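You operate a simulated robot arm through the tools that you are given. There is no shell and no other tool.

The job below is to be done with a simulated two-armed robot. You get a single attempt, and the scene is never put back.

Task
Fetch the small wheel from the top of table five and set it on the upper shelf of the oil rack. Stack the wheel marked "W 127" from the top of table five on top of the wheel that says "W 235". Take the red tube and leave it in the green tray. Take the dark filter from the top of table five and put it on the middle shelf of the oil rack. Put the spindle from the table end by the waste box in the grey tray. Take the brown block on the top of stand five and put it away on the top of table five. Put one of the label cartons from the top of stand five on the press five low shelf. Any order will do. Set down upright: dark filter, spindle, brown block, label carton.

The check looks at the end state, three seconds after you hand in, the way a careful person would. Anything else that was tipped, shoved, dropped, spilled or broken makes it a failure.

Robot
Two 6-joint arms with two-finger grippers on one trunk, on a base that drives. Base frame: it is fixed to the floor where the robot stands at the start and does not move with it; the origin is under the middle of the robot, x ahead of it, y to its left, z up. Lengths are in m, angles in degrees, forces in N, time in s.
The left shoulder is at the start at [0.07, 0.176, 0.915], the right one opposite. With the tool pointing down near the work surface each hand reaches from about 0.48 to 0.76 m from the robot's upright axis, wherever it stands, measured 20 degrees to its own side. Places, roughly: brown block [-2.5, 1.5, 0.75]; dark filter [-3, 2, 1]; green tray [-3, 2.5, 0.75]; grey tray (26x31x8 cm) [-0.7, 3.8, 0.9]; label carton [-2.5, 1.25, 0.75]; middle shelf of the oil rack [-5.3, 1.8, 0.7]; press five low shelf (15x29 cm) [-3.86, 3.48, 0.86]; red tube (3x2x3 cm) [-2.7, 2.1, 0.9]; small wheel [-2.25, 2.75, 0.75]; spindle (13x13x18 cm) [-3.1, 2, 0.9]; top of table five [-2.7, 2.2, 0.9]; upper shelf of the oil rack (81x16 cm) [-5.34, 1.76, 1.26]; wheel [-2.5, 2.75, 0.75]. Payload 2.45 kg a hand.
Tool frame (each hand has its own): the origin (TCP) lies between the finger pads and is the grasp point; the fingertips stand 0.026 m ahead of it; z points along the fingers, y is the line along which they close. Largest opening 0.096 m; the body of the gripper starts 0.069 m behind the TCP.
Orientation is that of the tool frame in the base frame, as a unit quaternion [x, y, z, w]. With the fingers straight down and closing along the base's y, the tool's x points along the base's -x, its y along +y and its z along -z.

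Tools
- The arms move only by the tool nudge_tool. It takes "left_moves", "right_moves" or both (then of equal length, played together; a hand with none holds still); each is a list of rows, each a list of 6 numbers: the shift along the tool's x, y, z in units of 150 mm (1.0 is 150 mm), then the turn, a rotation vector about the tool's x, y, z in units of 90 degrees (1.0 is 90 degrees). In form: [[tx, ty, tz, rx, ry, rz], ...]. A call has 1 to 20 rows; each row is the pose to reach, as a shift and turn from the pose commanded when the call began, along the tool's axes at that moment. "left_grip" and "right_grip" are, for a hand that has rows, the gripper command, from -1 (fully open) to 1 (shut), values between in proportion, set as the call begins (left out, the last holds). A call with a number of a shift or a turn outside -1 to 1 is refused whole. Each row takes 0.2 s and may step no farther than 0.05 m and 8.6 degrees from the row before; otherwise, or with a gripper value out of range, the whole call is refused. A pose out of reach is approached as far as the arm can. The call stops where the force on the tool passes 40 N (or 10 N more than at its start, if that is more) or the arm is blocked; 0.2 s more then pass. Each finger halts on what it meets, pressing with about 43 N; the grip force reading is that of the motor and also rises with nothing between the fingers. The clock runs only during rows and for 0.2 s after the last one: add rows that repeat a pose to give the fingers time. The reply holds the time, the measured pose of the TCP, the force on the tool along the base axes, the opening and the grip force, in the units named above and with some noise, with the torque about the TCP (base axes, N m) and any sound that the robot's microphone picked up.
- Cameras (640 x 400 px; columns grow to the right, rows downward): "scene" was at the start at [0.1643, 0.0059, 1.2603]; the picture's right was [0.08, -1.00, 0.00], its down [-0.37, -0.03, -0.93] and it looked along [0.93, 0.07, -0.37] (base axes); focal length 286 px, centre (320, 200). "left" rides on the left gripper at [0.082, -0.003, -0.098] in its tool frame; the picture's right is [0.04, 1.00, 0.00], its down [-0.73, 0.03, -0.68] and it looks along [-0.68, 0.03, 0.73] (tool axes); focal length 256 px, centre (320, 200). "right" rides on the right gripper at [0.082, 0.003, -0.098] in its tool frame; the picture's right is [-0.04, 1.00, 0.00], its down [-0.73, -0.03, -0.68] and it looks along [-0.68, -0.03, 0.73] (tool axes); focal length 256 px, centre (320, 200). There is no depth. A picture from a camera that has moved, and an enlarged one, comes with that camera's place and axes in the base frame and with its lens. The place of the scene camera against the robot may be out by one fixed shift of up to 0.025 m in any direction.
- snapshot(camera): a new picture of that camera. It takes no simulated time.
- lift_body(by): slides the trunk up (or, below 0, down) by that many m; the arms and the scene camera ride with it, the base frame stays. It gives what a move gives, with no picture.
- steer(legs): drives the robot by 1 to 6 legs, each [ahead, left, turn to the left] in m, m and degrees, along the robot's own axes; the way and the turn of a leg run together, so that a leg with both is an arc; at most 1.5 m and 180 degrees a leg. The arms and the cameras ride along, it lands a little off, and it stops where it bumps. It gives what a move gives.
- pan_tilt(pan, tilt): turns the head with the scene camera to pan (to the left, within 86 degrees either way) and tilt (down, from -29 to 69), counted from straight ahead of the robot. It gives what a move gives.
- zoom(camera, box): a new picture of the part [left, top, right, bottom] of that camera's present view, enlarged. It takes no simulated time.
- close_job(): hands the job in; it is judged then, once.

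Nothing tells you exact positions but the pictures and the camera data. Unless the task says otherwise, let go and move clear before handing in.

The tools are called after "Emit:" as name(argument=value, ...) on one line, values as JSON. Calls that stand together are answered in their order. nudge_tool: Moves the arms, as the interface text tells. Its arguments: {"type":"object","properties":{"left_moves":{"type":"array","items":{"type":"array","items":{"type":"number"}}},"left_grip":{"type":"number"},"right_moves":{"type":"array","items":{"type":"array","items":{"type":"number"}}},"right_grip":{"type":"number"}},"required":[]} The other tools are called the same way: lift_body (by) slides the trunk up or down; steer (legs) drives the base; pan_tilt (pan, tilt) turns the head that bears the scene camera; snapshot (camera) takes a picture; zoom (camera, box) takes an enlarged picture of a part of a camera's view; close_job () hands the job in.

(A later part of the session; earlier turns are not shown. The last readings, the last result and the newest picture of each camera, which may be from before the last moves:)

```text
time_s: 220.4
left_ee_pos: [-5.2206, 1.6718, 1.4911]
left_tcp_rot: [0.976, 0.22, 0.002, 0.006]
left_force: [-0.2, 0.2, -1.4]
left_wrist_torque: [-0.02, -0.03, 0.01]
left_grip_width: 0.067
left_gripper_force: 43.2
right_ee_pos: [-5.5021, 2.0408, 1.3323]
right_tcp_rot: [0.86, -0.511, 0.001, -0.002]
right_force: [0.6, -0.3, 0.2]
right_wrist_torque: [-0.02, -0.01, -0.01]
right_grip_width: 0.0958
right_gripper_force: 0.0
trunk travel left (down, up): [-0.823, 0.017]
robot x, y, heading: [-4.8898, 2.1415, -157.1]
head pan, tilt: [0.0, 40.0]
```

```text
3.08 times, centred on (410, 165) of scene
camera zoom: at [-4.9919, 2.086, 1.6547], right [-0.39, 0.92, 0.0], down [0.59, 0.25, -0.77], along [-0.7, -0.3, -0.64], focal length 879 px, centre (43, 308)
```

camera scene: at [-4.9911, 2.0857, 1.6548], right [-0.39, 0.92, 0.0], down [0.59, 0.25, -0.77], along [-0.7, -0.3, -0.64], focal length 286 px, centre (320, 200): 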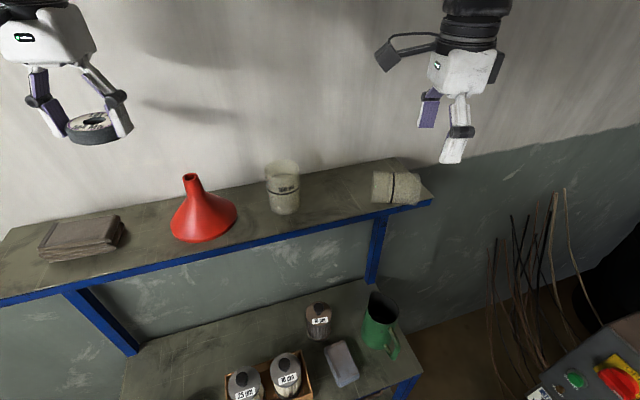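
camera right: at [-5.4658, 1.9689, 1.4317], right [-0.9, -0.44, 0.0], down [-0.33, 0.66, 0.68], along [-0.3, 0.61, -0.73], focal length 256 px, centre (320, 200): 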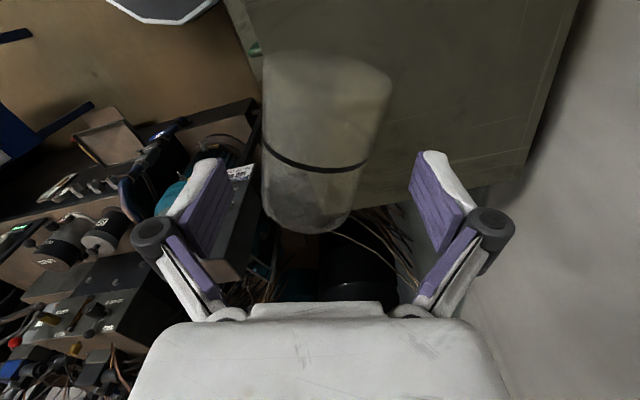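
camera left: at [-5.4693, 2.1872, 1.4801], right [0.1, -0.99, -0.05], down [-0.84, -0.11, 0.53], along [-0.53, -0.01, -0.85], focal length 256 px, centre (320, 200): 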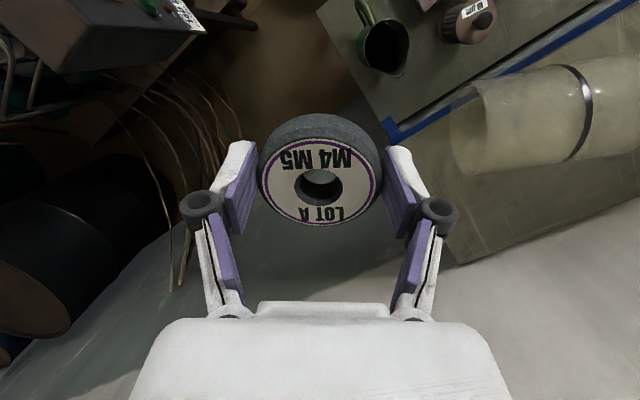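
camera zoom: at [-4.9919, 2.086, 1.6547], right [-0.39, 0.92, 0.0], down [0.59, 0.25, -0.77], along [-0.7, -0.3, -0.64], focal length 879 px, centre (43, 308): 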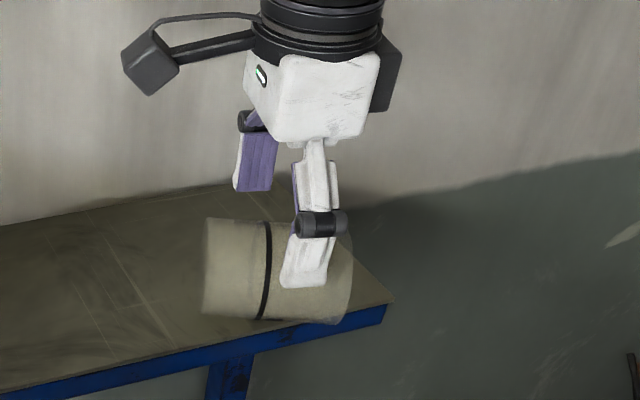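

Yaw correction the other way by 8.5°, then down to the beaker's axis height.

Emit:
nudge_tool(right_moves=[[0, 0, 0, 0, 0, 0.05], [0, -0.02, 0, 0, 0, 0.094], [0, -0.02, 0.1, 0, 0, 0.094], [0, -0.02, 0.2, 0, 0, 0.094], [0, -0.02, 0.225, 0, 0, 0.094], [0, -0.02, 0.225, 0, 0, 0.094]])

Emit:
snapshot(camera="right")

Emit:
zoom(camera="scene", box=[340, 100, 480, 230])

```text
time_s: 221.8
left_ee_pos: [-5.2195, 1.6709, 1.4916]
left_tcp_rot: [0.975, 0.22, 0.004, 0.005]
left_force: [0.1, -0.7, -1.6]
left_wrist_torque: [0.02, 0.03, 0.01]
left_grip_width: 0.0671
left_gripper_force: 43.2
right_ee_pos: [-5.4988, 2.0431, 1.2993]
right_tcp_rot: [0.82, -0.572, 0.001, -0.001]
right_force: [-0.5, -0.9, 0.7]
right_wrist_torque: [0.0, 0.01, -0.01]
right_grip_width: 0.096
right_gripper_force: 0.1
trunk travel left (down, up): [-0.823, 0.017]
robot x, y, heading: [-4.8855, 2.1411, -156.9]
head pan, tilt: [0.0, 40.0]
```

```text
taken
camera right: at [-5.474, 1.9657, 1.3985], right [-0.95, -0.31, 0.0], down [-0.23, 0.7, 0.68], along [-0.21, 0.65, -0.73], focal length 256 px, centre (320, 200)
```

right: 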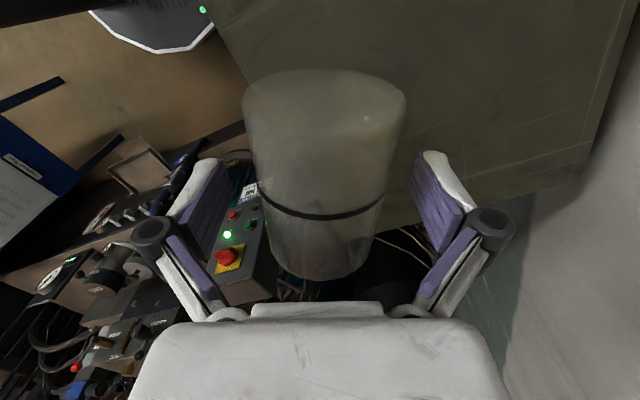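

```text
3.08 times, centred on (410, 165) of scene
camera zoom: at [-4.9913, 2.0861, 1.6548], right [-0.39, 0.92, 0.0], down [0.59, 0.25, -0.77], along [-0.7, -0.3, -0.64], focal length 879 px, centre (43, 308)
```

zoom: 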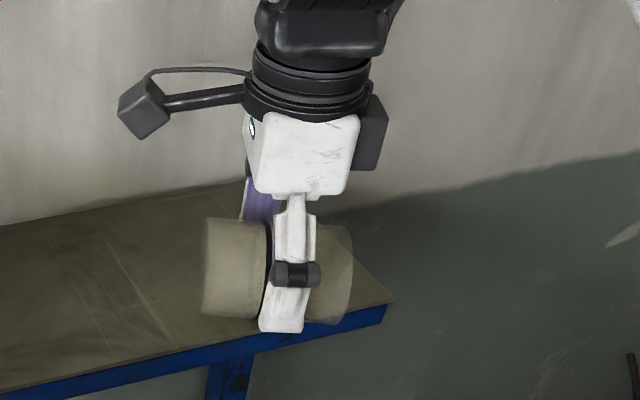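

Fingers straddle the beaker evenly. Closing gently.

Emit:
nudge_tool(right_moves=[[0, 0, 0, 0, 0, 0], [0, 0, 0, 0, 0, 0], [0, 0, 0, 0, 0, 0], [0, 0, 0, 0, 0, 0]], right_grip=1)

Emit:
nudge_tool(right_moves=[[0, 0, -0.1, 0, 0, 0], [0, 0, -0.3, 0, 0, 0], [0, 0, -0.6, 0, 0, 0], [0, 0, -0.9, 0, 0, 0]])

Emit:
snapshot(camera="right")

Emit:
snapshot(camera="scene")

```text
time_s: 222.8
left_ee_pos: [-5.2195, 1.6706, 1.492]
left_tcp_rot: [0.976, 0.22, 0.004, 0.006]
left_force: [-0.1, 0.0, -1.4]
left_wrist_torque: [-0.01, -0.02, 0.0]
left_grip_width: 0.0669
left_gripper_force: 43.4
right_ee_pos: [-5.4991, 2.0424, 1.2985]
right_tcp_rot: [0.819, -0.574, 0.0, -0.001]
right_force: [-0.6, 0.3, 2.4]
right_wrist_torque: [-0.04, 0.0, -0.08]
right_grip_width: 0.0643
right_gripper_force: 43.1
trunk travel left (down, up): [-0.823, 0.017]
robot x, y, heading: [-4.8886, 2.1415, -156.9]
head pan, tilt: [0.0, 40.0]
```

```text
time_s: 223.8
left_ee_pos: [-5.2193, 1.6705, 1.4924]
left_tcp_rot: [0.976, 0.219, 0.002, 0.006]
left_force: [-0.5, -1.1, -1.5]
left_wrist_torque: [0.02, -0.02, 0.01]
left_grip_width: 0.0671
left_gripper_force: 42.5
right_ee_pos: [-5.4992, 2.0443, 1.435]
right_tcp_rot: [0.82, -0.573, 0.001, -0.002]
right_force: [0.1, 0.5, -0.7]
right_wrist_torque: [0.02, 0.01, 0.01]
right_grip_width: 0.0641
right_gripper_force: 43.6
trunk travel left (down, up): [-0.823, 0.017]
robot x, y, heading: [-4.8893, 2.1425, -157.1]
head pan, tilt: [0.0, 40.0]
```

```text
taken
camera right: at [-5.4743, 1.9663, 1.5338], right [-0.95, -0.31, 0.0], down [-0.23, 0.7, 0.68], along [-0.21, 0.65, -0.73], focal length 256 px, centre (320, 200)
```

right: 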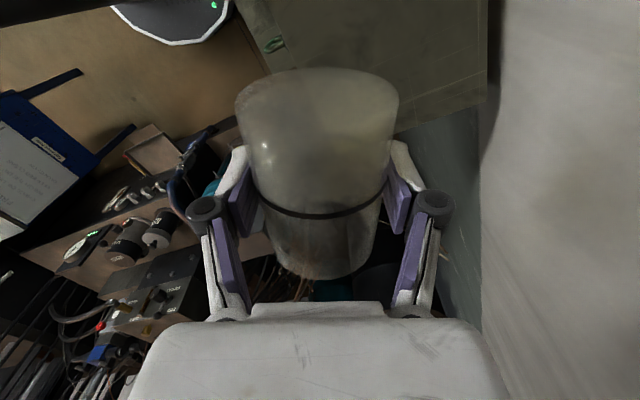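

```text
taken
camera scene: at [-4.9913, 2.0863, 1.6547], right [-0.39, 0.92, 0.0], down [0.59, 0.25, -0.77], along [-0.7, -0.3, -0.64], focal length 286 px, centre (320, 200)
```

scene: 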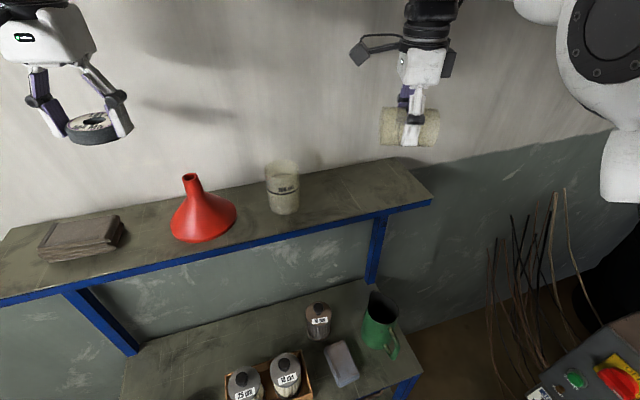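

The beaker is in hand and lifted. Let me verify which end is open.

Emit:
zoom(camera="scene", box=[350, 80, 470, 170])

Emit:
zoom(camera="scene", box=[240, 140, 330, 230])

Emit:
zoom(camera="right", box=[200, 50, 440, 290])

```text
4.44 times, centred on (410, 125) of scene
camera zoom: at [-4.9913, 2.0863, 1.6547], right [-0.39, 0.92, 0.0], down [0.59, 0.25, -0.77], along [-0.7, -0.3, -0.64], focal length 1269 px, centre (-80, 533)
```

zoom: 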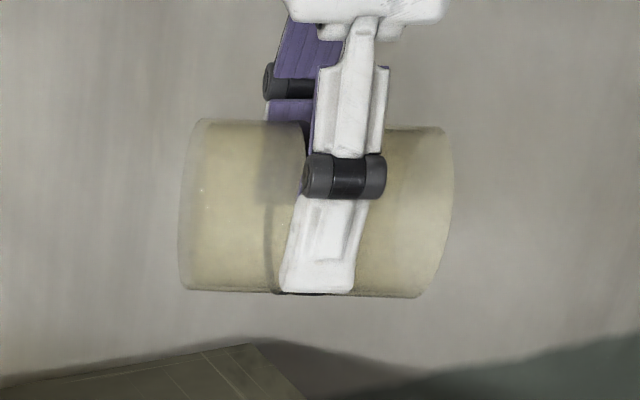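

```text
4.44 times, centred on (285, 185) of scene
camera zoom: at [-4.9913, 2.0863, 1.6547], right [-0.39, 0.92, 0.0], down [0.59, 0.25, -0.77], along [-0.7, -0.3, -0.64], focal length 1269 px, centre (476, 267)
```

zoom: 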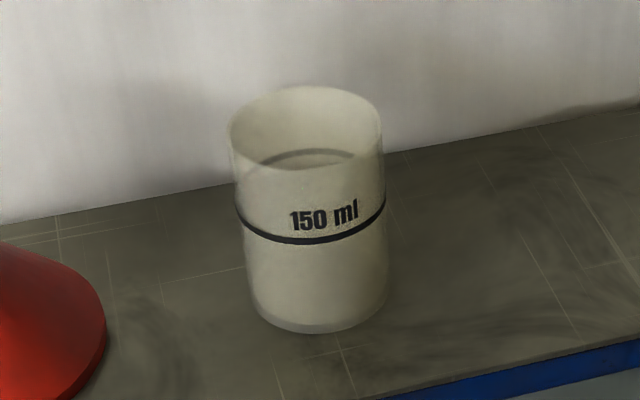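

```text
1.67 times, centred on (320, 170) of right
camera zoom: at [-5.4743, 1.9663, 1.5338], right [-0.95, -0.31, 0.0], down [-0.23, 0.7, 0.68], along [-0.21, 0.65, -0.73], focal length 427 px, centre (320, 250)
```

zoom: 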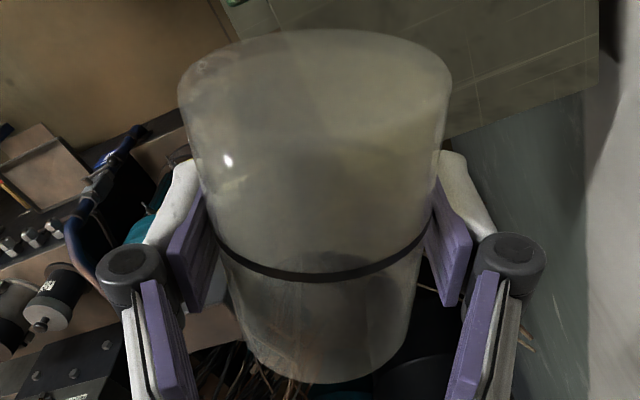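

Confirmed: the open end points away along the hand's −x side, so tilting the hand forward sets it upright. First I yaw the hand back to its normal heading.

Emit:
nudge_tool(right_moves=[[0, 0, -0.1, 0, 0, -0.09], [0, 0, -0.2, 0, 0, -0.18], [0, 0, -0.2, 0, 0, -0.27], [0, 0, -0.2, 0, 0, -0.36], [0, 0, -0.2, 0, 0, -0.45], [0, 0, -0.2, 0, 0, -0.54], [0, 0, -0.2, 0, 0, -0.63], [0, 0, -0.2, 0, 0, -0.72], [0, 0, -0.2, 0, 0, -0.81], [0, 0, -0.2, 0, 0, -0.9], [0, 0, -0.2, 0, 0, -0.99], [0, 0, -0.2, 0, 0, -0.99]])

Emit:
snapshot(camera="scene")

```text
time_s: 226.4
left_ee_pos: [-5.2195, 1.6702, 1.491]
left_tcp_rot: [0.976, 0.22, 0.003, 0.006]
left_force: [-0.2, 0.5, -2.3]
left_wrist_torque: [0.01, -0.01, 0.04]
left_grip_width: 0.067
left_gripper_force: 42.5
right_ee_pos: [-5.4999, 2.0445, 1.4643]
right_tcp_rot: [0.986, 0.168, 0.002, -0.001]
right_force: [-0.9, 0.1, -0.9]
right_wrist_torque: [0.0, -0.01, -0.01]
right_grip_width: 0.0642
right_gripper_force: 42.4
trunk travel left (down, up): [-0.823, 0.017]
robot x, y, heading: [-4.8894, 2.1401, -156.5]
head pan, tilt: [0.0, 40.0]
```

```text
taken
camera scene: at [-4.9917, 2.086, 1.6547], right [-0.39, 0.92, 0.0], down [0.59, 0.25, -0.77], along [-0.7, -0.3, -0.64], focal length 286 px, centre (320, 200)
```

scene: 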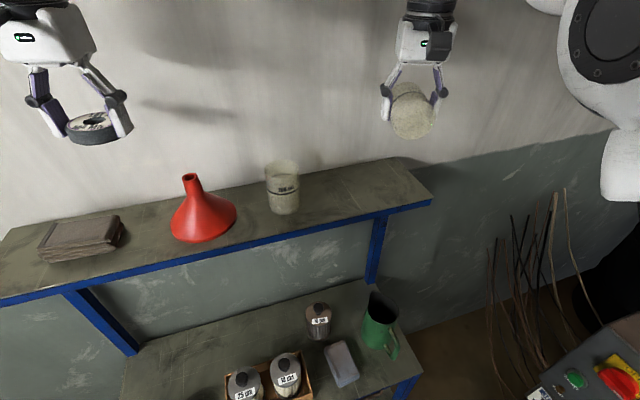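

The closed base faces me, as wanted. Tilting the hand forward in steps to bring the beaker upright.

Emit:
nudge_tool(right_moves=[[0, 0, 0, 0, -0.09, 0], [0, 0, 0, 0, -0.18, 0], [0, 0, 0, 0, -0.27, 0], [0, 0, 0, 0, -0.36, 0], [0, 0, 0, 0, -0.45, 0], [0, 0, 0, 0, -0.54, 0], [0, 0, 0, 0, -0.54, 0]])

Emit:
snapshot(camera="scene")

```text
time_s: 228.0
left_ee_pos: [-5.2201, 1.6705, 1.4914]
left_tcp_rot: [0.975, 0.22, 0.003, 0.006]
left_force: [0.7, -0.1, -2.4]
left_wrist_torque: [0.01, -0.01, 0.0]
left_grip_width: 0.067
left_gripper_force: 43.1
right_ee_pos: [-5.5186, 2.0367, 1.459]
right_tcp_rot: [0.899, 0.152, -0.405, 0.068]
right_force: [-0.3, 0.2, -1.9]
right_wrist_torque: [0.01, 0.0, -0.02]
right_grip_width: 0.0641
right_gripper_force: 42.9
right hand out of reach, approached as far as the arm can: row 5, 6, 7
trunk travel left (down, up): [-0.823, 0.017]
robot x, y, heading: [-4.8881, 2.1392, -157.0]
head pan, tilt: [0.0, 40.0]
```

```text
taken
camera scene: at [-4.9922, 2.086, 1.6547], right [-0.39, 0.92, 0.0], down [0.59, 0.25, -0.77], along [-0.7, -0.3, -0.64], focal length 286 px, centre (320, 200)
```

scene: 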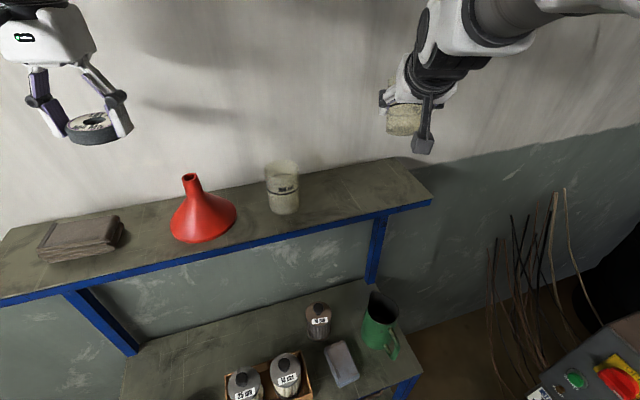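

The wrist is too close to the body for the full tilt; I'll back the robot off 0.18 m and then extend while tilting on.

Emit:
steer(legs=[[-0.2, 0, 0]])

Emit:
nudge_tool(right_moves=[[-0.1, 0, 0.1, 0, 0, 0], [-0.2, 0, 0.2, 0, 0, 0], [-0.3, 0, 0.3, 0, 0, 0], [-0.4, 0, 0.4, 0, 0, 0], [-0.5, 0, 0.5, 0, 0, 0]])

Emit:
snapshot(camera="scene")

```text
time_s: 229.7
left_ee_pos: [-5.0391, 1.7481, 1.4901]
left_tcp_rot: [0.976, 0.22, 0.005, 0.005]
left_force: [-0.4, -0.1, -2.1]
left_wrist_torque: [0.04, -0.03, 0.03]
left_grip_width: 0.0669
left_gripper_force: 43.2
right_ee_pos: [-5.3343, 2.1136, 1.4546]
right_tcp_rot: [0.9, 0.153, -0.403, 0.068]
right_force: [-0.3, -0.2, -0.5]
right_wrist_torque: [0.0, -0.02, 0.0]
right_grip_width: 0.0639
right_gripper_force: 43.0
trunk travel left (down, up): [-0.823, 0.017]
robot x, y, heading: [-4.7047, 2.2199, -156.9]
head pan, tilt: [0.0, 40.0]
```

```text
time_s: 230.8
left_ee_pos: [-5.0378, 1.7482, 1.4898]
left_tcp_rot: [0.975, 0.221, 0.003, 0.005]
left_force: [0.2, 0.6, -1.6]
left_wrist_torque: [0.0, -0.03, 0.01]
left_grip_width: 0.067
left_gripper_force: 43.3
right_ee_pos: [-5.4334, 2.0786, 1.4633]
right_tcp_rot: [0.9, 0.151, -0.403, 0.067]
right_force: [-0.5, 0.4, -0.4]
right_wrist_torque: [-0.01, 0.0, -0.03]
right_grip_width: 0.0639
right_gripper_force: 43.2
trunk travel left (down, up): [-0.823, 0.017]
robot x, y, heading: [-4.7034, 2.2191, -157.2]
head pan, tilt: [0.0, 40.0]
```

```text
taken
camera scene: at [-4.809, 2.1645, 1.6544], right [-0.39, 0.92, 0.0], down [0.59, 0.25, -0.76], along [-0.7, -0.3, -0.64], focal length 286 px, centre (320, 200)
```

scene: 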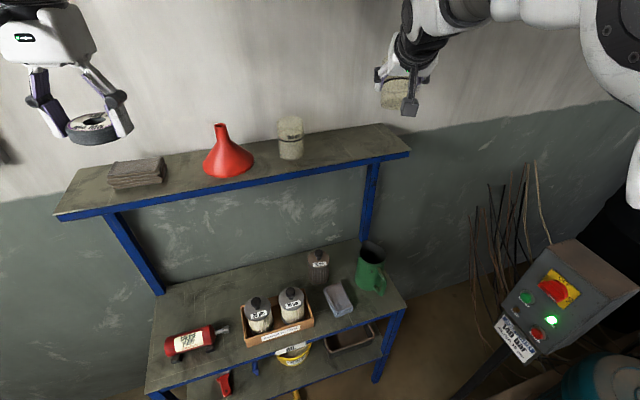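

Emit:
nudge_tool(right_moves=[[0, 0, 0, 0, -0.09, 0], [0, 0, 0, 0, -0.18, 0], [0, 0, 0, 0, -0.27, 0], [0, 0, 0, 0, -0.36, 0], [0, 0, 0, 0, -0.46, 0], [0, 0, 0, 0, -0.46, 0]])

Emit:
snapshot(camera="scene")

Emit:
snapshot(camera="right")

```text
refused: row 5 steps farther than a row can; nothing moved
```

```text
taken
camera scene: at [-4.809, 2.1645, 1.6544], right [-0.39, 0.92, 0.0], down [0.59, 0.25, -0.76], along [-0.7, -0.3, -0.64], focal length 286 px, centre (320, 200)
```

scene: 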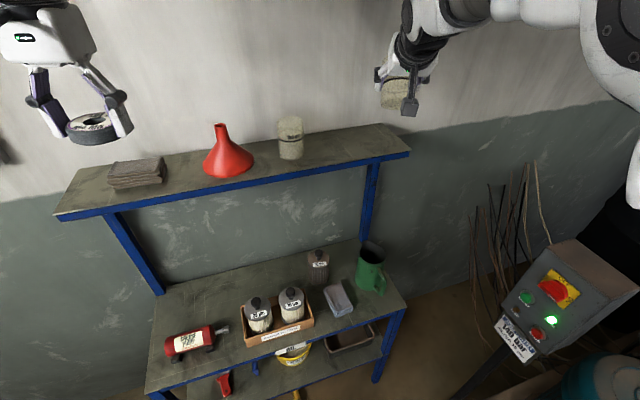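

```text
taken
camera right: at [-5.312, 2.119, 1.4687], right [0.3, -0.95, 0.03], down [0.01, 0.03, 1.0], along [-0.95, -0.3, 0.02], focal length 256 px, centre (320, 200)
```

right: 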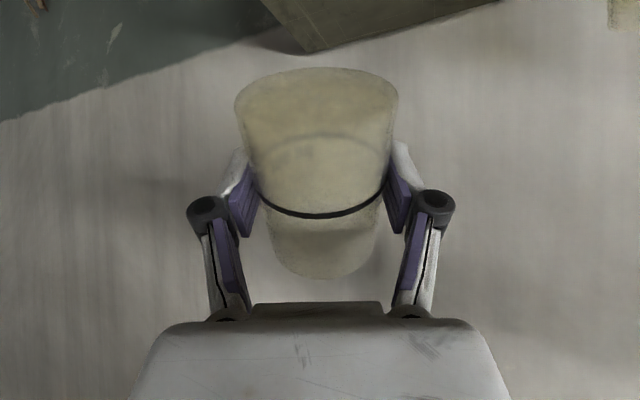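

Emit:
nudge_tool(right_moves=[[0, 0, 0, 0, -0.08, 0], [0, 0, 0, 0, -0.16, 0], [0, 0, 0, 0, -0.24, 0], [0, 0, 0, 0, -0.32, 0], [0, 0, 0, 0, -0.4, 0], [0, 0, 0, 0, -0.46, 0], [0, 0, 0, 0, -0.46, 0]])

Emit:
snapshot(camera="scene")

Emit:
zoom(camera="scene", box=[340, 20, 480, 150])

```text
time_s: 232.4
left_ee_pos: [-5.0338, 1.7494, 1.4905]
left_tcp_rot: [0.975, 0.22, 0.004, 0.005]
left_force: [-0.5, 0.0, -0.9]
left_wrist_torque: [0.01, -0.01, 0.0]
left_grip_width: 0.0671
left_gripper_force: 42.6
right_ee_pos: [-5.4618, 2.0631, 1.483]
right_tcp_rot: [0.701, 0.115, -0.696, 0.101]
right_force: [0.5, 0.5, -0.9]
right_wrist_torque: [-0.01, 0.01, -0.01]
right_grip_width: 0.0641
right_gripper_force: 43.3
right hand out of reach, approached as far as the arm can: row 3, 4, 5, 6, 7
trunk travel left (down, up): [-0.823, 0.017]
robot x, y, heading: [-4.706, 2.2228, -156.7]
head pan, tilt: [0.0, 40.0]
```

```text
taken
camera scene: at [-4.8051, 2.1647, 1.6548], right [-0.39, 0.92, 0.0], down [0.59, 0.25, -0.77], along [-0.7, -0.3, -0.64], focal length 286 px, centre (320, 200)
```

scene: 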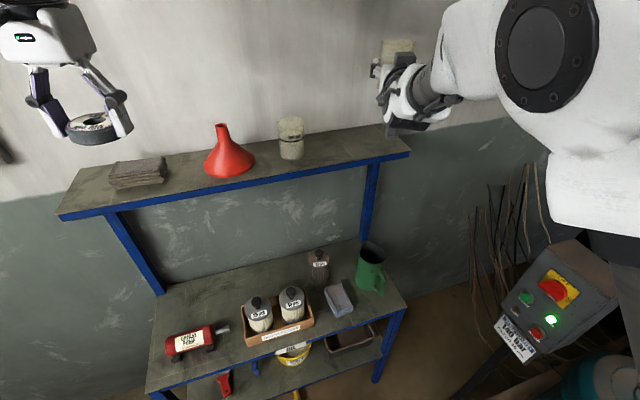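

```text
3.08 times, centred on (410, 85) of scene
camera zoom: at [-4.8051, 2.1647, 1.6548], right [-0.39, 0.92, 0.0], down [0.59, 0.25, -0.77], along [-0.7, -0.3, -0.64], focal length 879 px, centre (43, 554)
```

zoom: 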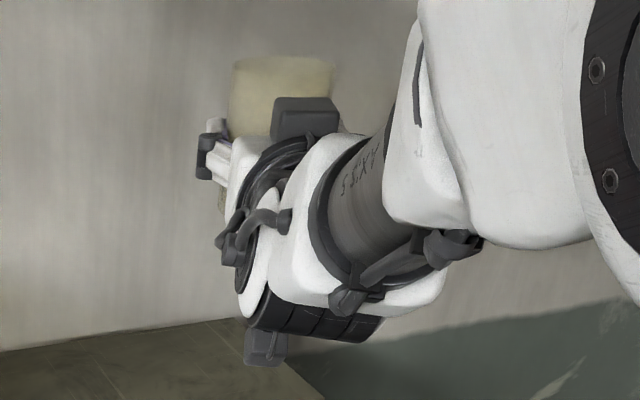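

The hand is now level and the beaker upright. I move it toward its old spot, staying above the other beaker's height.

Emit:
nudge_tool(right_moves=[[0.0, 0.2, 0.2, 0, 0, 0], [0.02, 0.4, 0.35, 0, 0, 0], [0.04, 0.6, 0.43, 0, 0, 0], [0.067, 0.8, 0.43, 0, 0, 0], [0.067, 0.835, 0.43, 0, 0, 0], [0.067, 0.835, 0.43, 0, 0, 0]])

Emit:
snapshot(camera="scene")

Emit:
snapshot(camera="right")

```text
time_s: 234.1
left_ee_pos: [-5.0343, 1.7503, 1.4922]
left_tcp_rot: [0.976, 0.22, 0.003, 0.006]
left_force: [0.1, -0.7, -2.1]
left_wrist_torque: [0.0, -0.01, 0.0]
left_grip_width: 0.0671
left_gripper_force: 43.1
right_ee_pos: [-5.5177, 1.9648, 1.4781]
right_tcp_rot: [0.706, 0.088, -0.693, 0.116]
right_force: [-1.1, 0.9, -1.0]
right_wrist_torque: [-0.03, 0.0, 0.03]
right_grip_width: 0.064
right_gripper_force: 43.5
right hand out of reach, approached as far as the arm can: row 4, 5, 6
trunk travel left (down, up): [-0.823, 0.017]
robot x, y, heading: [-4.7019, 2.2217, -156.8]
head pan, tilt: [0.0, 40.0]
stopped in row 6 (right hand): the arm was blocked; the commanded pose is now the measured one
```

```text
taken
camera scene: at [-4.8058, 2.1654, 1.6547], right [-0.39, 0.92, 0.0], down [0.59, 0.25, -0.77], along [-0.7, -0.3, -0.64], focal length 286 px, centre (320, 200)
```

scene: 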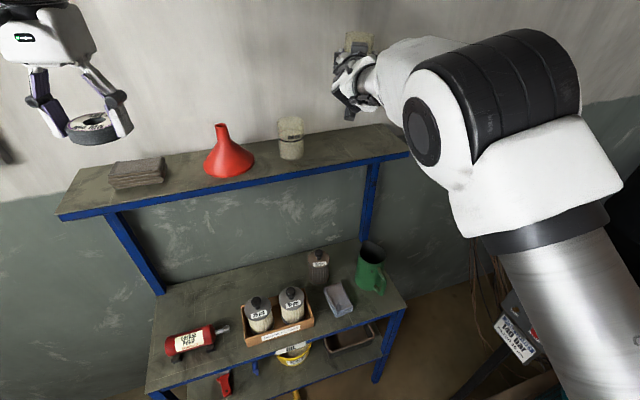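

```text
taken
camera right: at [-5.4203, 1.9881, 1.3996], right [0.28, -0.96, 0.08], down [0.63, 0.25, 0.74], along [-0.73, -0.16, 0.67], focal length 256 px, centre (320, 200)
```

right: 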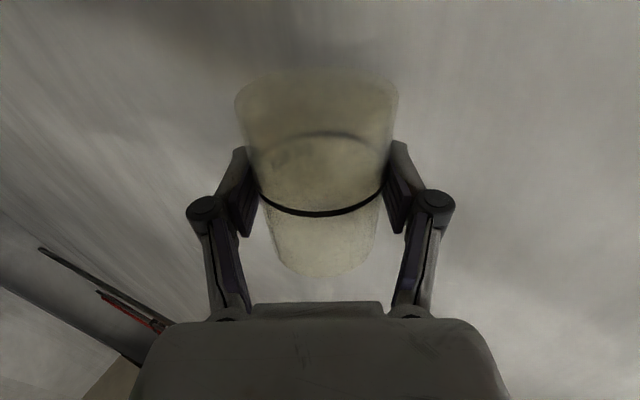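

The arm is cramped; backing the robot another 0.15 m gives it room.

Emit:
steer(legs=[[-0.16, 0, 0]])

Emit:
snapshot(camera="scene")

```text
time_s: 235.5
left_ee_pos: [-4.8894, 1.8112, 1.4898]
left_tcp_rot: [0.976, 0.219, 0.004, 0.005]
left_force: [0.4, -0.2, -2.4]
left_wrist_torque: [0.04, -0.05, -0.03]
left_grip_width: 0.0669
left_gripper_force: 42.7
right_ee_pos: [-5.3736, 2.0268, 1.4787]
right_tcp_rot: [0.706, 0.087, -0.693, 0.115]
right_force: [0.2, -0.1, -0.6]
right_wrist_torque: [0.02, 0.04, -0.03]
right_grip_width: 0.0642
right_gripper_force: 42.3
trunk travel left (down, up): [-0.823, 0.017]
robot x, y, heading: [-4.5536, 2.2814, -157.2]
head pan, tilt: [0.0, 40.0]
```

```text
taken
camera scene: at [-4.6622, 2.2265, 1.6543], right [-0.39, 0.92, 0.0], down [0.59, 0.25, -0.76], along [-0.7, -0.3, -0.65], focal length 286 px, centre (320, 200)
```

scene: 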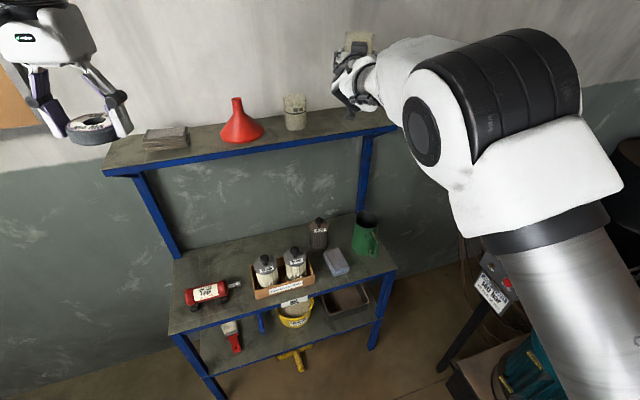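

The beaker is already at the right spot along the shelf. I extend it straight toward the wall by 12 cm.

Emit:
nudge_tool(right_moves=[[0, 0.1, 0.18, 0, 0, 0], [0, 0.2, 0.36, 0, 0, 0], [0, 0.3, 0.54, 0, 0, 0], [0, 0.38, 0.7, 0, 0, 0], [0, 0.38, 0.7, 0, 0, 0]])

Emit:
snapshot(camera="scene")

Emit:
zoom(camera="scene", box=[270, 20, 420, 150])

```text
time_s: 236.7
left_ee_pos: [-4.8888, 1.8107, 1.4897]
left_tcp_rot: [0.976, 0.22, 0.004, 0.005]
left_force: [0.1, -0.9, -1.2]
left_wrist_torque: [0.01, -0.03, 0.0]
left_grip_width: 0.0668
left_gripper_force: 42.9
right_ee_pos: [-5.4217, 1.976, 1.4786]
right_tcp_rot: [0.706, 0.09, -0.693, 0.117]
right_force: [0.5, -0.1, -1.9]
right_wrist_torque: [-0.06, 0.02, 0.0]
right_grip_width: 0.064
right_gripper_force: 43.1
right hand out of reach, approached as far as the arm can: row 3, 4, 5
trunk travel left (down, up): [-0.823, 0.017]
robot x, y, heading: [-4.5568, 2.2831, -156.8]
head pan, tilt: [0.0, 40.0]
```

```text
taken
camera scene: at [-4.6601, 2.2271, 1.6545], right [-0.39, 0.92, 0.0], down [0.59, 0.25, -0.76], along [-0.7, -0.3, -0.64], focal length 286 px, centre (320, 200)
```

scene: 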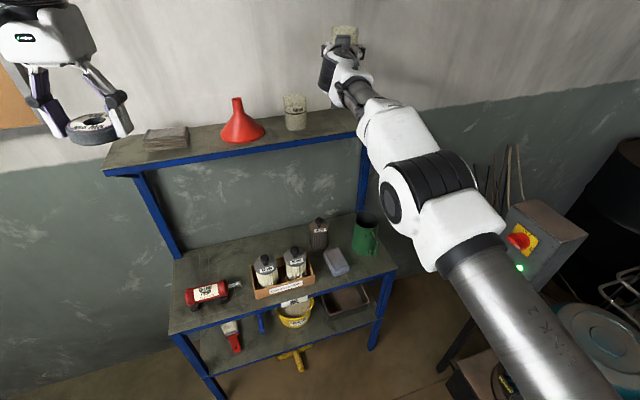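

```text
3.08 times, centred on (345, 85) of scene
camera zoom: at [-4.6601, 2.2271, 1.6545], right [-0.39, 0.92, 0.0], down [0.59, 0.25, -0.76], along [-0.7, -0.3, -0.64], focal length 879 px, centre (243, 554)
```

zoom: 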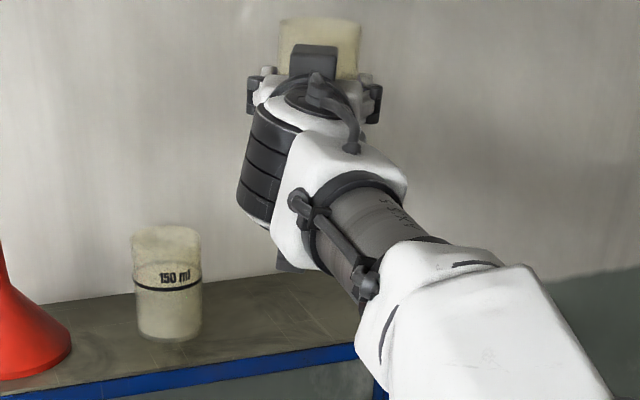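

Emit:
steer(legs=[[0.06, 0, 0]])

Emit:
nudge_tool(right_moves=[[0, 0, -0.2, 0, 0, 0], [0, 0, -0.4, 0, 0, 0], [0.2, 0, -0.4, 0, 0, 0], [0.4, 0, -0.4, 0, 0, 0], [0.6, 0, -0.4, 0, 0, 0], [0.6, 0, -0.4, 0, 0, 0]])

Emit:
snapshot(camera="scene")

Emit:
zoom(camera="scene", box=[270, 60, 420, 190])

```text
time_s: 237.6
left_ee_pos: [-4.9292, 1.7944, 1.4976]
left_tcp_rot: [0.975, 0.22, -0.001, 0.006]
left_force: [2.1, 0.3, -1.0]
left_wrist_torque: [-0.02, 0.13, -0.01]
left_grip_width: 0.0673
left_gripper_force: 43.5
right_ee_pos: [-5.4611, 1.9578, 1.4893]
right_tcp_rot: [0.702, 0.088, -0.697, 0.119]
right_force: [1.0, 1.0, 0.2]
right_wrist_torque: [0.01, -0.06, -0.02]
right_grip_width: 0.0642
right_gripper_force: 43.1
trunk travel left (down, up): [-0.823, 0.017]
robot x, y, heading: [-4.6111, 2.262, -156.6]
head pan, tilt: [0.0, 40.0]
```

```text
time_s: 239.0
left_ee_pos: [-4.9404, 1.79, 1.492]
left_tcp_rot: [0.976, 0.219, 0.003, 0.006]
left_force: [-0.3, 0.1, -1.3]
left_wrist_torque: [0.01, -0.01, -0.01]
left_grip_width: 0.0669
left_gripper_force: 43.4
right_ee_pos: [-5.4251, 1.9796, 1.3921]
right_tcp_rot: [0.707, 0.08, -0.693, 0.116]
right_force: [0.5, -0.3, -0.3]
right_wrist_torque: [-0.01, 0.0, 0.04]
right_grip_width: 0.0642
right_gripper_force: 43.5
trunk travel left (down, up): [-0.823, 0.017]
robot x, y, heading: [-4.6107, 2.2602, -157.1]
head pan, tilt: [0.0, 40.0]
```

```text
taken
camera scene: at [-4.7126, 2.2054, 1.6548], right [-0.39, 0.92, 0.0], down [0.59, 0.25, -0.77], along [-0.7, -0.3, -0.64], focal length 286 px, centre (320, 200)
```

scene: 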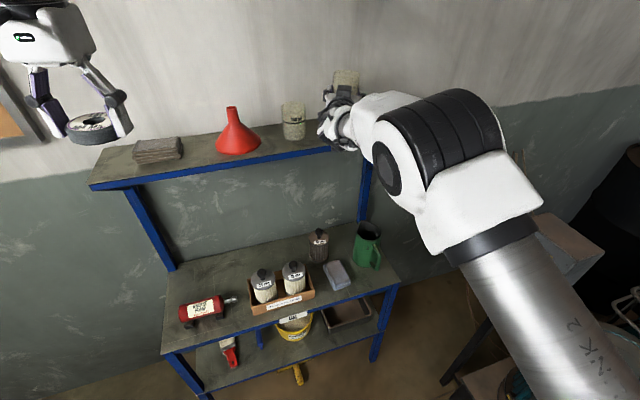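

```text
3.08 times, centred on (345, 125) of scene
camera zoom: at [-4.7126, 2.2054, 1.6548], right [-0.39, 0.92, 0.0], down [0.59, 0.25, -0.77], along [-0.7, -0.3, -0.64], focal length 879 px, centre (243, 431)
```

zoom: 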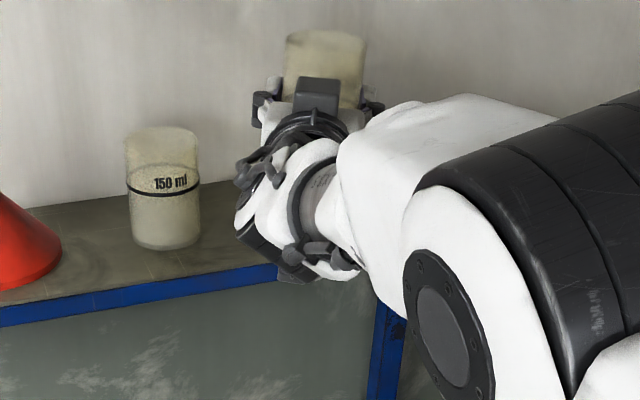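

Reach is fine here. Moving the last 5 cm back, levelling a 3° roll.

Emit:
nudge_tool(right_moves=[[0, 0.05, 0.1, 0, 0, -0.01], [0, 0.1, 0.2, 0, 0, -0.02], [0, 0.162, 0.292, 0, 0, -0.034], [0, 0.162, 0.292, 0, 0, -0.034]])

Emit:
snapshot(camera="right")

Emit:
zoom(camera="scene", box=[270, 60, 420, 190])

```text
time_s: 240.0
left_ee_pos: [-4.9405, 1.7892, 1.4913]
left_tcp_rot: [0.975, 0.22, 0.003, 0.005]
left_force: [0.6, -0.1, -1.8]
left_wrist_torque: [0.04, -0.01, -0.03]
left_grip_width: 0.0673
left_gripper_force: 43.5
right_ee_pos: [-5.4491, 1.9292, 1.3919]
right_tcp_rot: [0.702, 0.108, -0.697, 0.099]
right_force: [-0.5, -0.2, -0.6]
right_wrist_torque: [0.05, 0.0, 0.03]
right_grip_width: 0.0642
right_gripper_force: 43.4
trunk travel left (down, up): [-0.823, 0.017]
robot x, y, heading: [-4.6068, 2.2571, -157.1]
head pan, tilt: [0.0, 40.0]
```

```text
taken
camera right: at [-5.3534, 1.9575, 1.3133], right [0.29, -0.96, 0.03], down [0.64, 0.21, 0.74], along [-0.71, -0.2, 0.67], focal length 256 px, centre (320, 200)
```

right: 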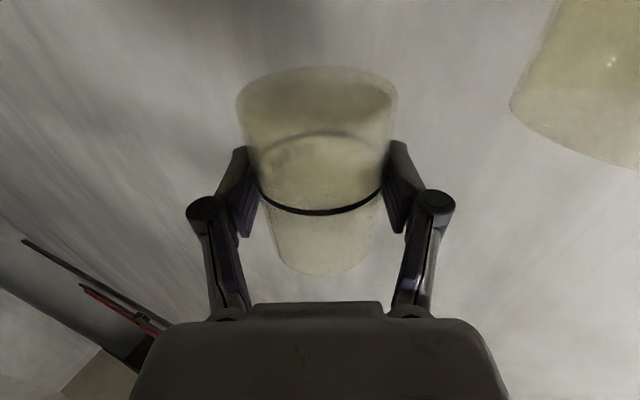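

```text
3.08 times, centred on (345, 125) of scene
camera zoom: at [-4.7121, 2.2049, 1.6548], right [-0.39, 0.92, 0.0], down [0.59, 0.25, -0.77], along [-0.7, -0.3, -0.64], focal length 879 px, centre (243, 431)
```

zoom: 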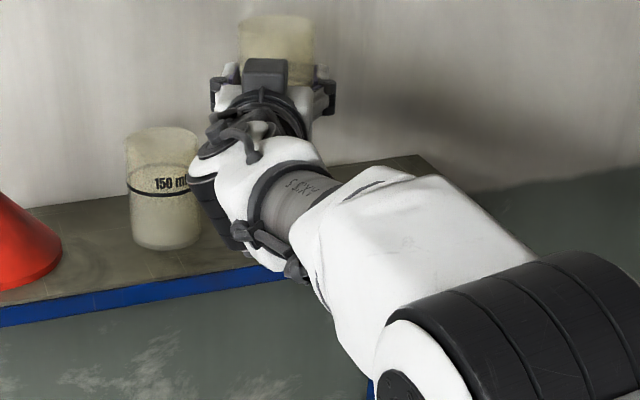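

The left knuckle would come close to the neighbouring beaker. I yaw the hand 28° so it points square to the wall and shift 2 cm right.

Emit:
nudge_tool(right_moves=[[0, -0.04, 0.02, -0.08, 0, 0], [0, -0.08, 0.04, -0.16, 0, 0], [0, -0.117, 0.063, -0.24, 0, 0], [0, -0.117, 0.063, -0.31, 0, 0], [0, -0.117, 0.063, -0.31, 0, 0]])

Emit:
zoom(camera="scene", box=[270, 60, 420, 190])

Emit:
snapshot(camera="right")

```text
time_s: 241.2
left_ee_pos: [-4.941, 1.7896, 1.4909]
left_tcp_rot: [0.976, 0.22, 0.003, 0.005]
left_force: [0.5, 0.8, -1.2]
left_wrist_torque: [-0.04, 0.01, -0.02]
left_grip_width: 0.0672
left_gripper_force: 43.3
right_ee_pos: [-5.4527, 1.9302, 1.3952]
right_tcp_rot: [0.683, 0.204, -0.671, 0.203]
right_force: [0.8, 0.2, -1.5]
right_wrist_torque: [0.01, 0.01, 0.02]
right_grip_width: 0.0641
right_gripper_force: 43.1
right hand out of reach, approached as far as the arm can: row 3, 4, 5
trunk travel left (down, up): [-0.823, 0.017]
robot x, y, heading: [-4.6114, 2.2586, -157.2]
head pan, tilt: [0.0, 40.0]
```

```text
3.08 times, centred on (345, 125) of scene
camera zoom: at [-4.7134, 2.206, 1.6547], right [-0.39, 0.92, 0.0], down [0.59, 0.25, -0.77], along [-0.7, -0.3, -0.64], focal length 879 px, centre (243, 431)
```

zoom: 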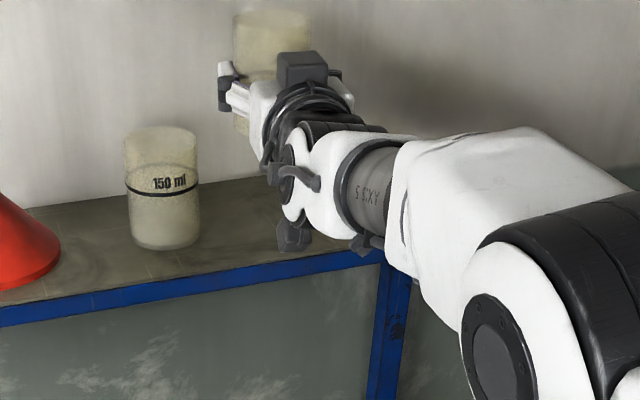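

```text
taken
camera right: at [-5.3671, 1.9817, 1.3169], right [0.55, -0.83, 0.04], down [0.54, 0.4, 0.74], along [-0.64, -0.39, 0.67], focal length 256 px, centre (320, 200)
```

right: 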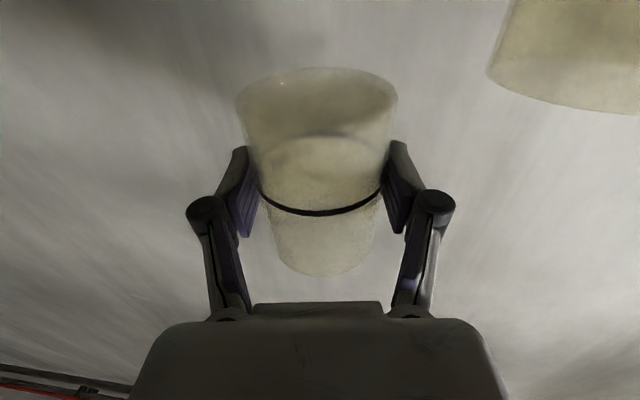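

Emit:
steer(legs=[[0.01, -0.02, 0]])

Emit:
nudge_tool(right_moves=[[0.15, 0, 0, 0, 0, 0], [0.3, 0, 0, 0, 0, 0], [0.3, 0, 0, 0, 0, 0]])

Emit:
zoom(camera="scene", box=[270, 60, 420, 190])

```text
time_s: 242.0
left_ee_pos: [-4.9514, 1.7984, 1.492]
left_tcp_rot: [0.975, 0.221, 0.001, 0.004]
left_force: [1.2, -0.8, -1.2]
left_wrist_torque: [0.01, 0.06, 0.0]
left_grip_width: 0.0671
left_gripper_force: 42.7
right_ee_pos: [-5.4624, 1.9373, 1.3986]
right_tcp_rot: [0.681, 0.207, -0.673, 0.202]
right_force: [0.9, 0.1, 0.2]
right_wrist_torque: [-0.02, -0.03, -0.03]
right_grip_width: 0.0642
right_gripper_force: 43.2
trunk travel left (down, up): [-0.823, 0.017]
robot x, y, heading: [-4.6256, 2.273, -157.1]
head pan, tilt: [0.0, 40.0]
```

```text
time_s: 242.8
left_ee_pos: [-4.9552, 1.8031, 1.4918]
left_tcp_rot: [0.975, 0.221, 0.002, 0.005]
left_force: [-0.1, -0.1, -1.8]
left_wrist_torque: [0.03, 0.01, 0.02]
left_grip_width: 0.0671
left_gripper_force: 43.1
right_ee_pos: [-5.4657, 1.9395, 1.3516]
right_tcp_rot: [0.684, 0.202, -0.672, 0.202]
right_force: [0.5, 0.6, -0.7]
right_wrist_torque: [0.0, -0.02, -0.03]
right_grip_width: 0.064
right_gripper_force: 42.8
trunk travel left (down, up): [-0.823, 0.017]
robot x, y, heading: [-4.6269, 2.2735, -157.0]
head pan, tilt: [0.0, 40.0]
```

```text
3.08 times, centred on (345, 125) of scene
camera zoom: at [-4.7283, 2.2186, 1.6548], right [-0.39, 0.92, 0.0], down [0.59, 0.25, -0.77], along [-0.7, -0.3, -0.64], focal length 879 px, centre (243, 431)
```

zoom: 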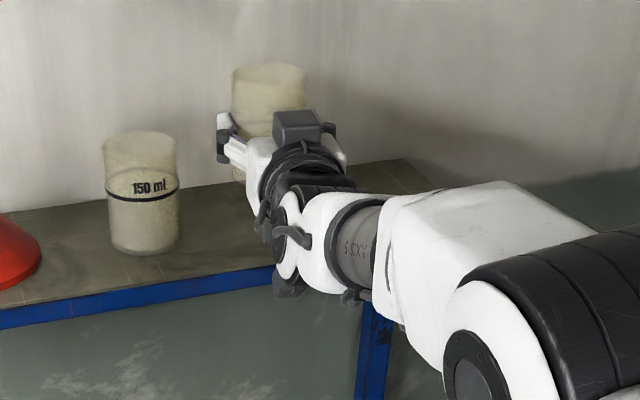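

The wrist camera hangs near the shelf's front edge, so I keep the beaker 2 cm nearer to the edge than the wall, then lower gently.

Emit:
nudge_tool(right_moves=[[0, -0.025, -0.117, 0, 0, 0], [0.1, -0.025, -0.117, 0, 0, 0], [0.2, -0.025, -0.117, 0, 0, 0], [0.2, -0.025, -0.117, 0, 0, 0]])

Emit:
zoom(camera="scene", box=[270, 60, 420, 190])

Emit:
snapshot(camera="right")

```text
time_s: 243.8
left_ee_pos: [-4.9564, 1.8032, 1.4918]
left_tcp_rot: [0.975, 0.221, 0.003, 0.005]
left_force: [0.4, 0.2, -1.4]
left_wrist_torque: [0.01, 0.02, 0.02]
left_grip_width: 0.0672
left_gripper_force: 42.6
right_ee_pos: [-5.4601, 1.9411, 1.3225]
right_tcp_rot: [0.683, 0.202, -0.673, 0.199]
right_force: [-0.1, 0.3, -1.5]
right_wrist_torque: [0.0, 0.02, 0.0]
right_grip_width: 0.0641
right_gripper_force: 43.0
right hand out of reach, approached as far as the arm can: row 1, 2, 3, 4
trunk travel left (down, up): [-0.823, 0.017]
robot x, y, heading: [-4.6288, 2.273, -156.9]
head pan, tilt: [0.0, 40.0]
```

```text
3.08 times, centred on (345, 125) of scene
camera zoom: at [-4.7293, 2.2192, 1.6548], right [-0.39, 0.92, 0.0], down [0.59, 0.25, -0.77], along [-0.7, -0.3, -0.64], focal length 879 px, centre (243, 431)
```

zoom: 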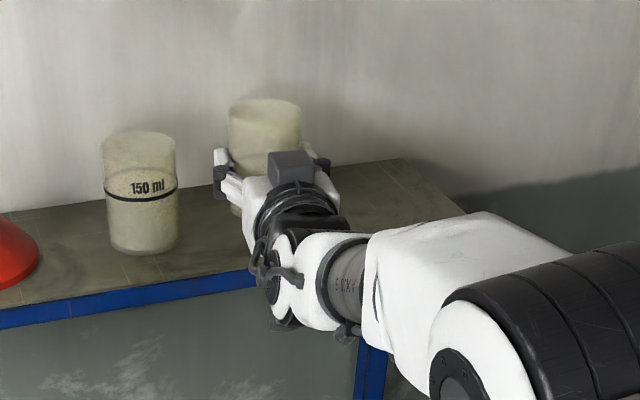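

```text
taken
camera right: at [-5.3743, 1.9922, 1.2432], right [0.54, -0.84, 0.04], down [0.54, 0.39, 0.74], along [-0.64, -0.38, 0.67], focal length 256 px, centre (320, 200)
```

right: 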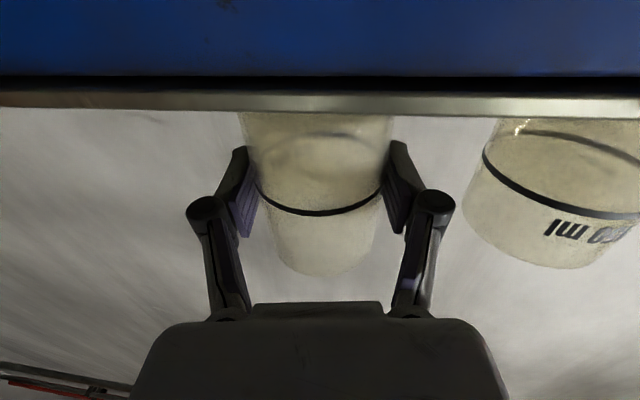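

The right wrist camera now looks along the shelf edge: clear by ~4 cm. Lowering in small steps until the base touches.

Emit:
nudge_tool(right_moves=[[0.02, 0, 0, 0, 0, 0], [0.02, 0, 0, 0, 0, 0]])

Emit:
nudge_tool(right_moves=[[0.02, 0, 0, 0, 0, 0], [0.02, 0, 0, 0, 0, 0]])

Emit:
nudge_tool(right_moves=[[0.02, 0, 0, 0, 0, 0], [0.02, 0, 0, 0, 0, 0]])

Emit:
snapshot(camera="right")

```text
time_s: 244.4
left_ee_pos: [-4.9574, 1.8027, 1.4916]
left_tcp_rot: [0.975, 0.221, 0.004, 0.005]
left_force: [0.0, 0.4, -1.6]
left_wrist_torque: [-0.03, 0.0, 0.0]
left_grip_width: 0.0669
left_gripper_force: 42.8
right_ee_pos: [-5.4602, 1.9399, 1.3197]
right_tcp_rot: [0.685, 0.202, -0.671, 0.201]
right_force: [-1.0, -0.4, -0.1]
right_wrist_torque: [0.01, -0.01, -0.01]
right_grip_width: 0.064
right_gripper_force: 42.8
trunk travel left (down, up): [-0.823, 0.017]
robot x, y, heading: [-4.6285, 2.2759, -156.7]
head pan, tilt: [0.0, 40.0]
```

```text
time_s: 245.0
left_ee_pos: [-4.9568, 1.8031, 1.4909]
left_tcp_rot: [0.975, 0.221, 0.003, 0.005]
left_force: [0.4, 0.0, -2.7]
left_wrist_torque: [-0.02, -0.01, 0.01]
left_grip_width: 0.067
left_gripper_force: 42.8
right_ee_pos: [-5.4593, 1.9392, 1.3164]
right_tcp_rot: [0.684, 0.202, -0.672, 0.2]
right_force: [-0.4, -0.4, -1.2]
right_wrist_torque: [0.01, -0.01, 0.02]
right_grip_width: 0.0643
right_gripper_force: 42.9
trunk travel left (down, up): [-0.823, 0.017]
robot x, y, heading: [-4.6276, 2.2784, -156.5]
head pan, tilt: [0.0, 40.0]
```

```text
time_s: 245.6
left_ee_pos: [-4.9595, 1.8036, 1.4922]
left_tcp_rot: [0.975, 0.22, 0.003, 0.005]
left_force: [-0.4, -0.3, -1.7]
left_wrist_torque: [0.03, -0.03, 0.02]
left_grip_width: 0.0669
left_gripper_force: 43.1
right_ee_pos: [-5.4591, 1.9383, 1.3143]
right_tcp_rot: [0.684, 0.201, -0.672, 0.201]
right_force: [0.1, -0.6, -0.4]
right_wrist_torque: [0.0, 0.02, 0.0]
right_grip_width: 0.064
right_gripper_force: 43.2
trunk travel left (down, up): [-0.823, 0.017]
robot x, y, heading: [-4.6256, 2.2752, -156.7]
head pan, tilt: [0.0, 40.0]
```

```text
taken
camera right: at [-5.3739, 1.991, 1.234], right [0.54, -0.84, 0.04], down [0.54, 0.39, 0.74], along [-0.64, -0.38, 0.67], focal length 256 px, centre (320, 200)
```

right: 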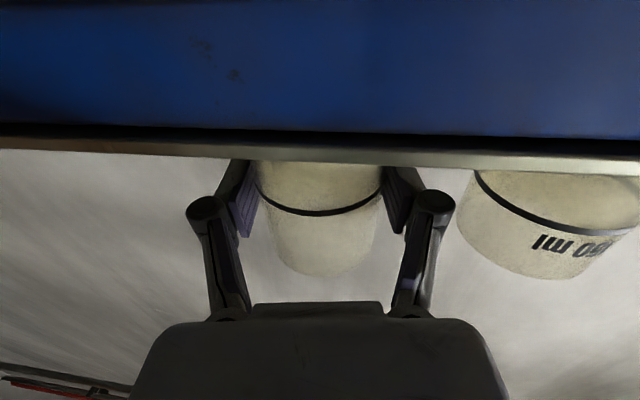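

Emit:
nudge_tool(right_moves=[[0.02, 0, 0, 0, 0, 0], [0.02, 0, 0, 0, 0, 0]])

Emit:
nudge_tool(right_moves=[[0.02, 0, 0, 0, 0, 0], [0.02, 0, 0, 0, 0, 0]])

Emit:
nudge_tool(right_moves=[[0.02, 0, 0, 0, 0, 0], [0.02, 0, 0, 0, 0, 0]])

```text
time_s: 246.2
left_ee_pos: [-4.9578, 1.803, 1.4921]
left_tcp_rot: [0.975, 0.221, 0.003, 0.004]
left_force: [0.4, 0.4, -2.0]
left_wrist_torque: [-0.03, -0.01, -0.01]
left_grip_width: 0.0668
left_gripper_force: 42.9
right_ee_pos: [-5.4592, 1.9374, 1.3107]
right_tcp_rot: [0.683, 0.202, -0.672, 0.202]
right_force: [0.1, -0.1, -1.0]
right_wrist_torque: [0.02, 0.0, 0.0]
right_grip_width: 0.0641
right_gripper_force: 43.2
trunk travel left (down, up): [-0.823, 0.017]
robot x, y, heading: [-4.625, 2.2723, -156.9]
head pan, tilt: [0.0, 40.0]
```

```text
time_s: 246.8
left_ee_pos: [-4.9579, 1.8042, 1.4926]
left_tcp_rot: [0.975, 0.221, 0.003, 0.005]
left_force: [-0.6, 0.2, -1.0]
left_wrist_torque: [-0.02, -0.01, 0.01]
left_grip_width: 0.0673
left_gripper_force: 43.3
right_ee_pos: [-5.458, 1.9375, 1.3066]
right_tcp_rot: [0.683, 0.202, -0.672, 0.202]
right_force: [-0.2, 0.4, -1.4]
right_wrist_torque: [0.01, 0.0, 0.01]
right_grip_width: 0.064
right_gripper_force: 42.9
trunk travel left (down, up): [-0.823, 0.017]
robot x, y, heading: [-4.6242, 2.2704, -156.8]
head pan, tilt: [0.0, 40.0]
```

```text
time_s: 247.4
left_ee_pos: [-4.9568, 1.8034, 1.4914]
left_tcp_rot: [0.975, 0.221, 0.002, 0.005]
left_force: [-0.4, -0.3, -0.6]
left_wrist_torque: [0.01, 0.02, 0.04]
left_grip_width: 0.0667
left_gripper_force: 43.5
right_ee_pos: [-5.458, 1.9378, 1.3048]
right_tcp_rot: [0.684, 0.202, -0.671, 0.202]
right_force: [0.4, -0.5, -0.1]
right_wrist_torque: [-0.03, 0.02, 0.01]
right_grip_width: 0.064
right_gripper_force: 43.3
right hand out of reach, approached as far as the arm can: row 1
trunk travel left (down, up): [-0.823, 0.017]
robot x, y, heading: [-4.6271, 2.2754, -156.8]
head pan, tilt: [0.0, 40.0]
```

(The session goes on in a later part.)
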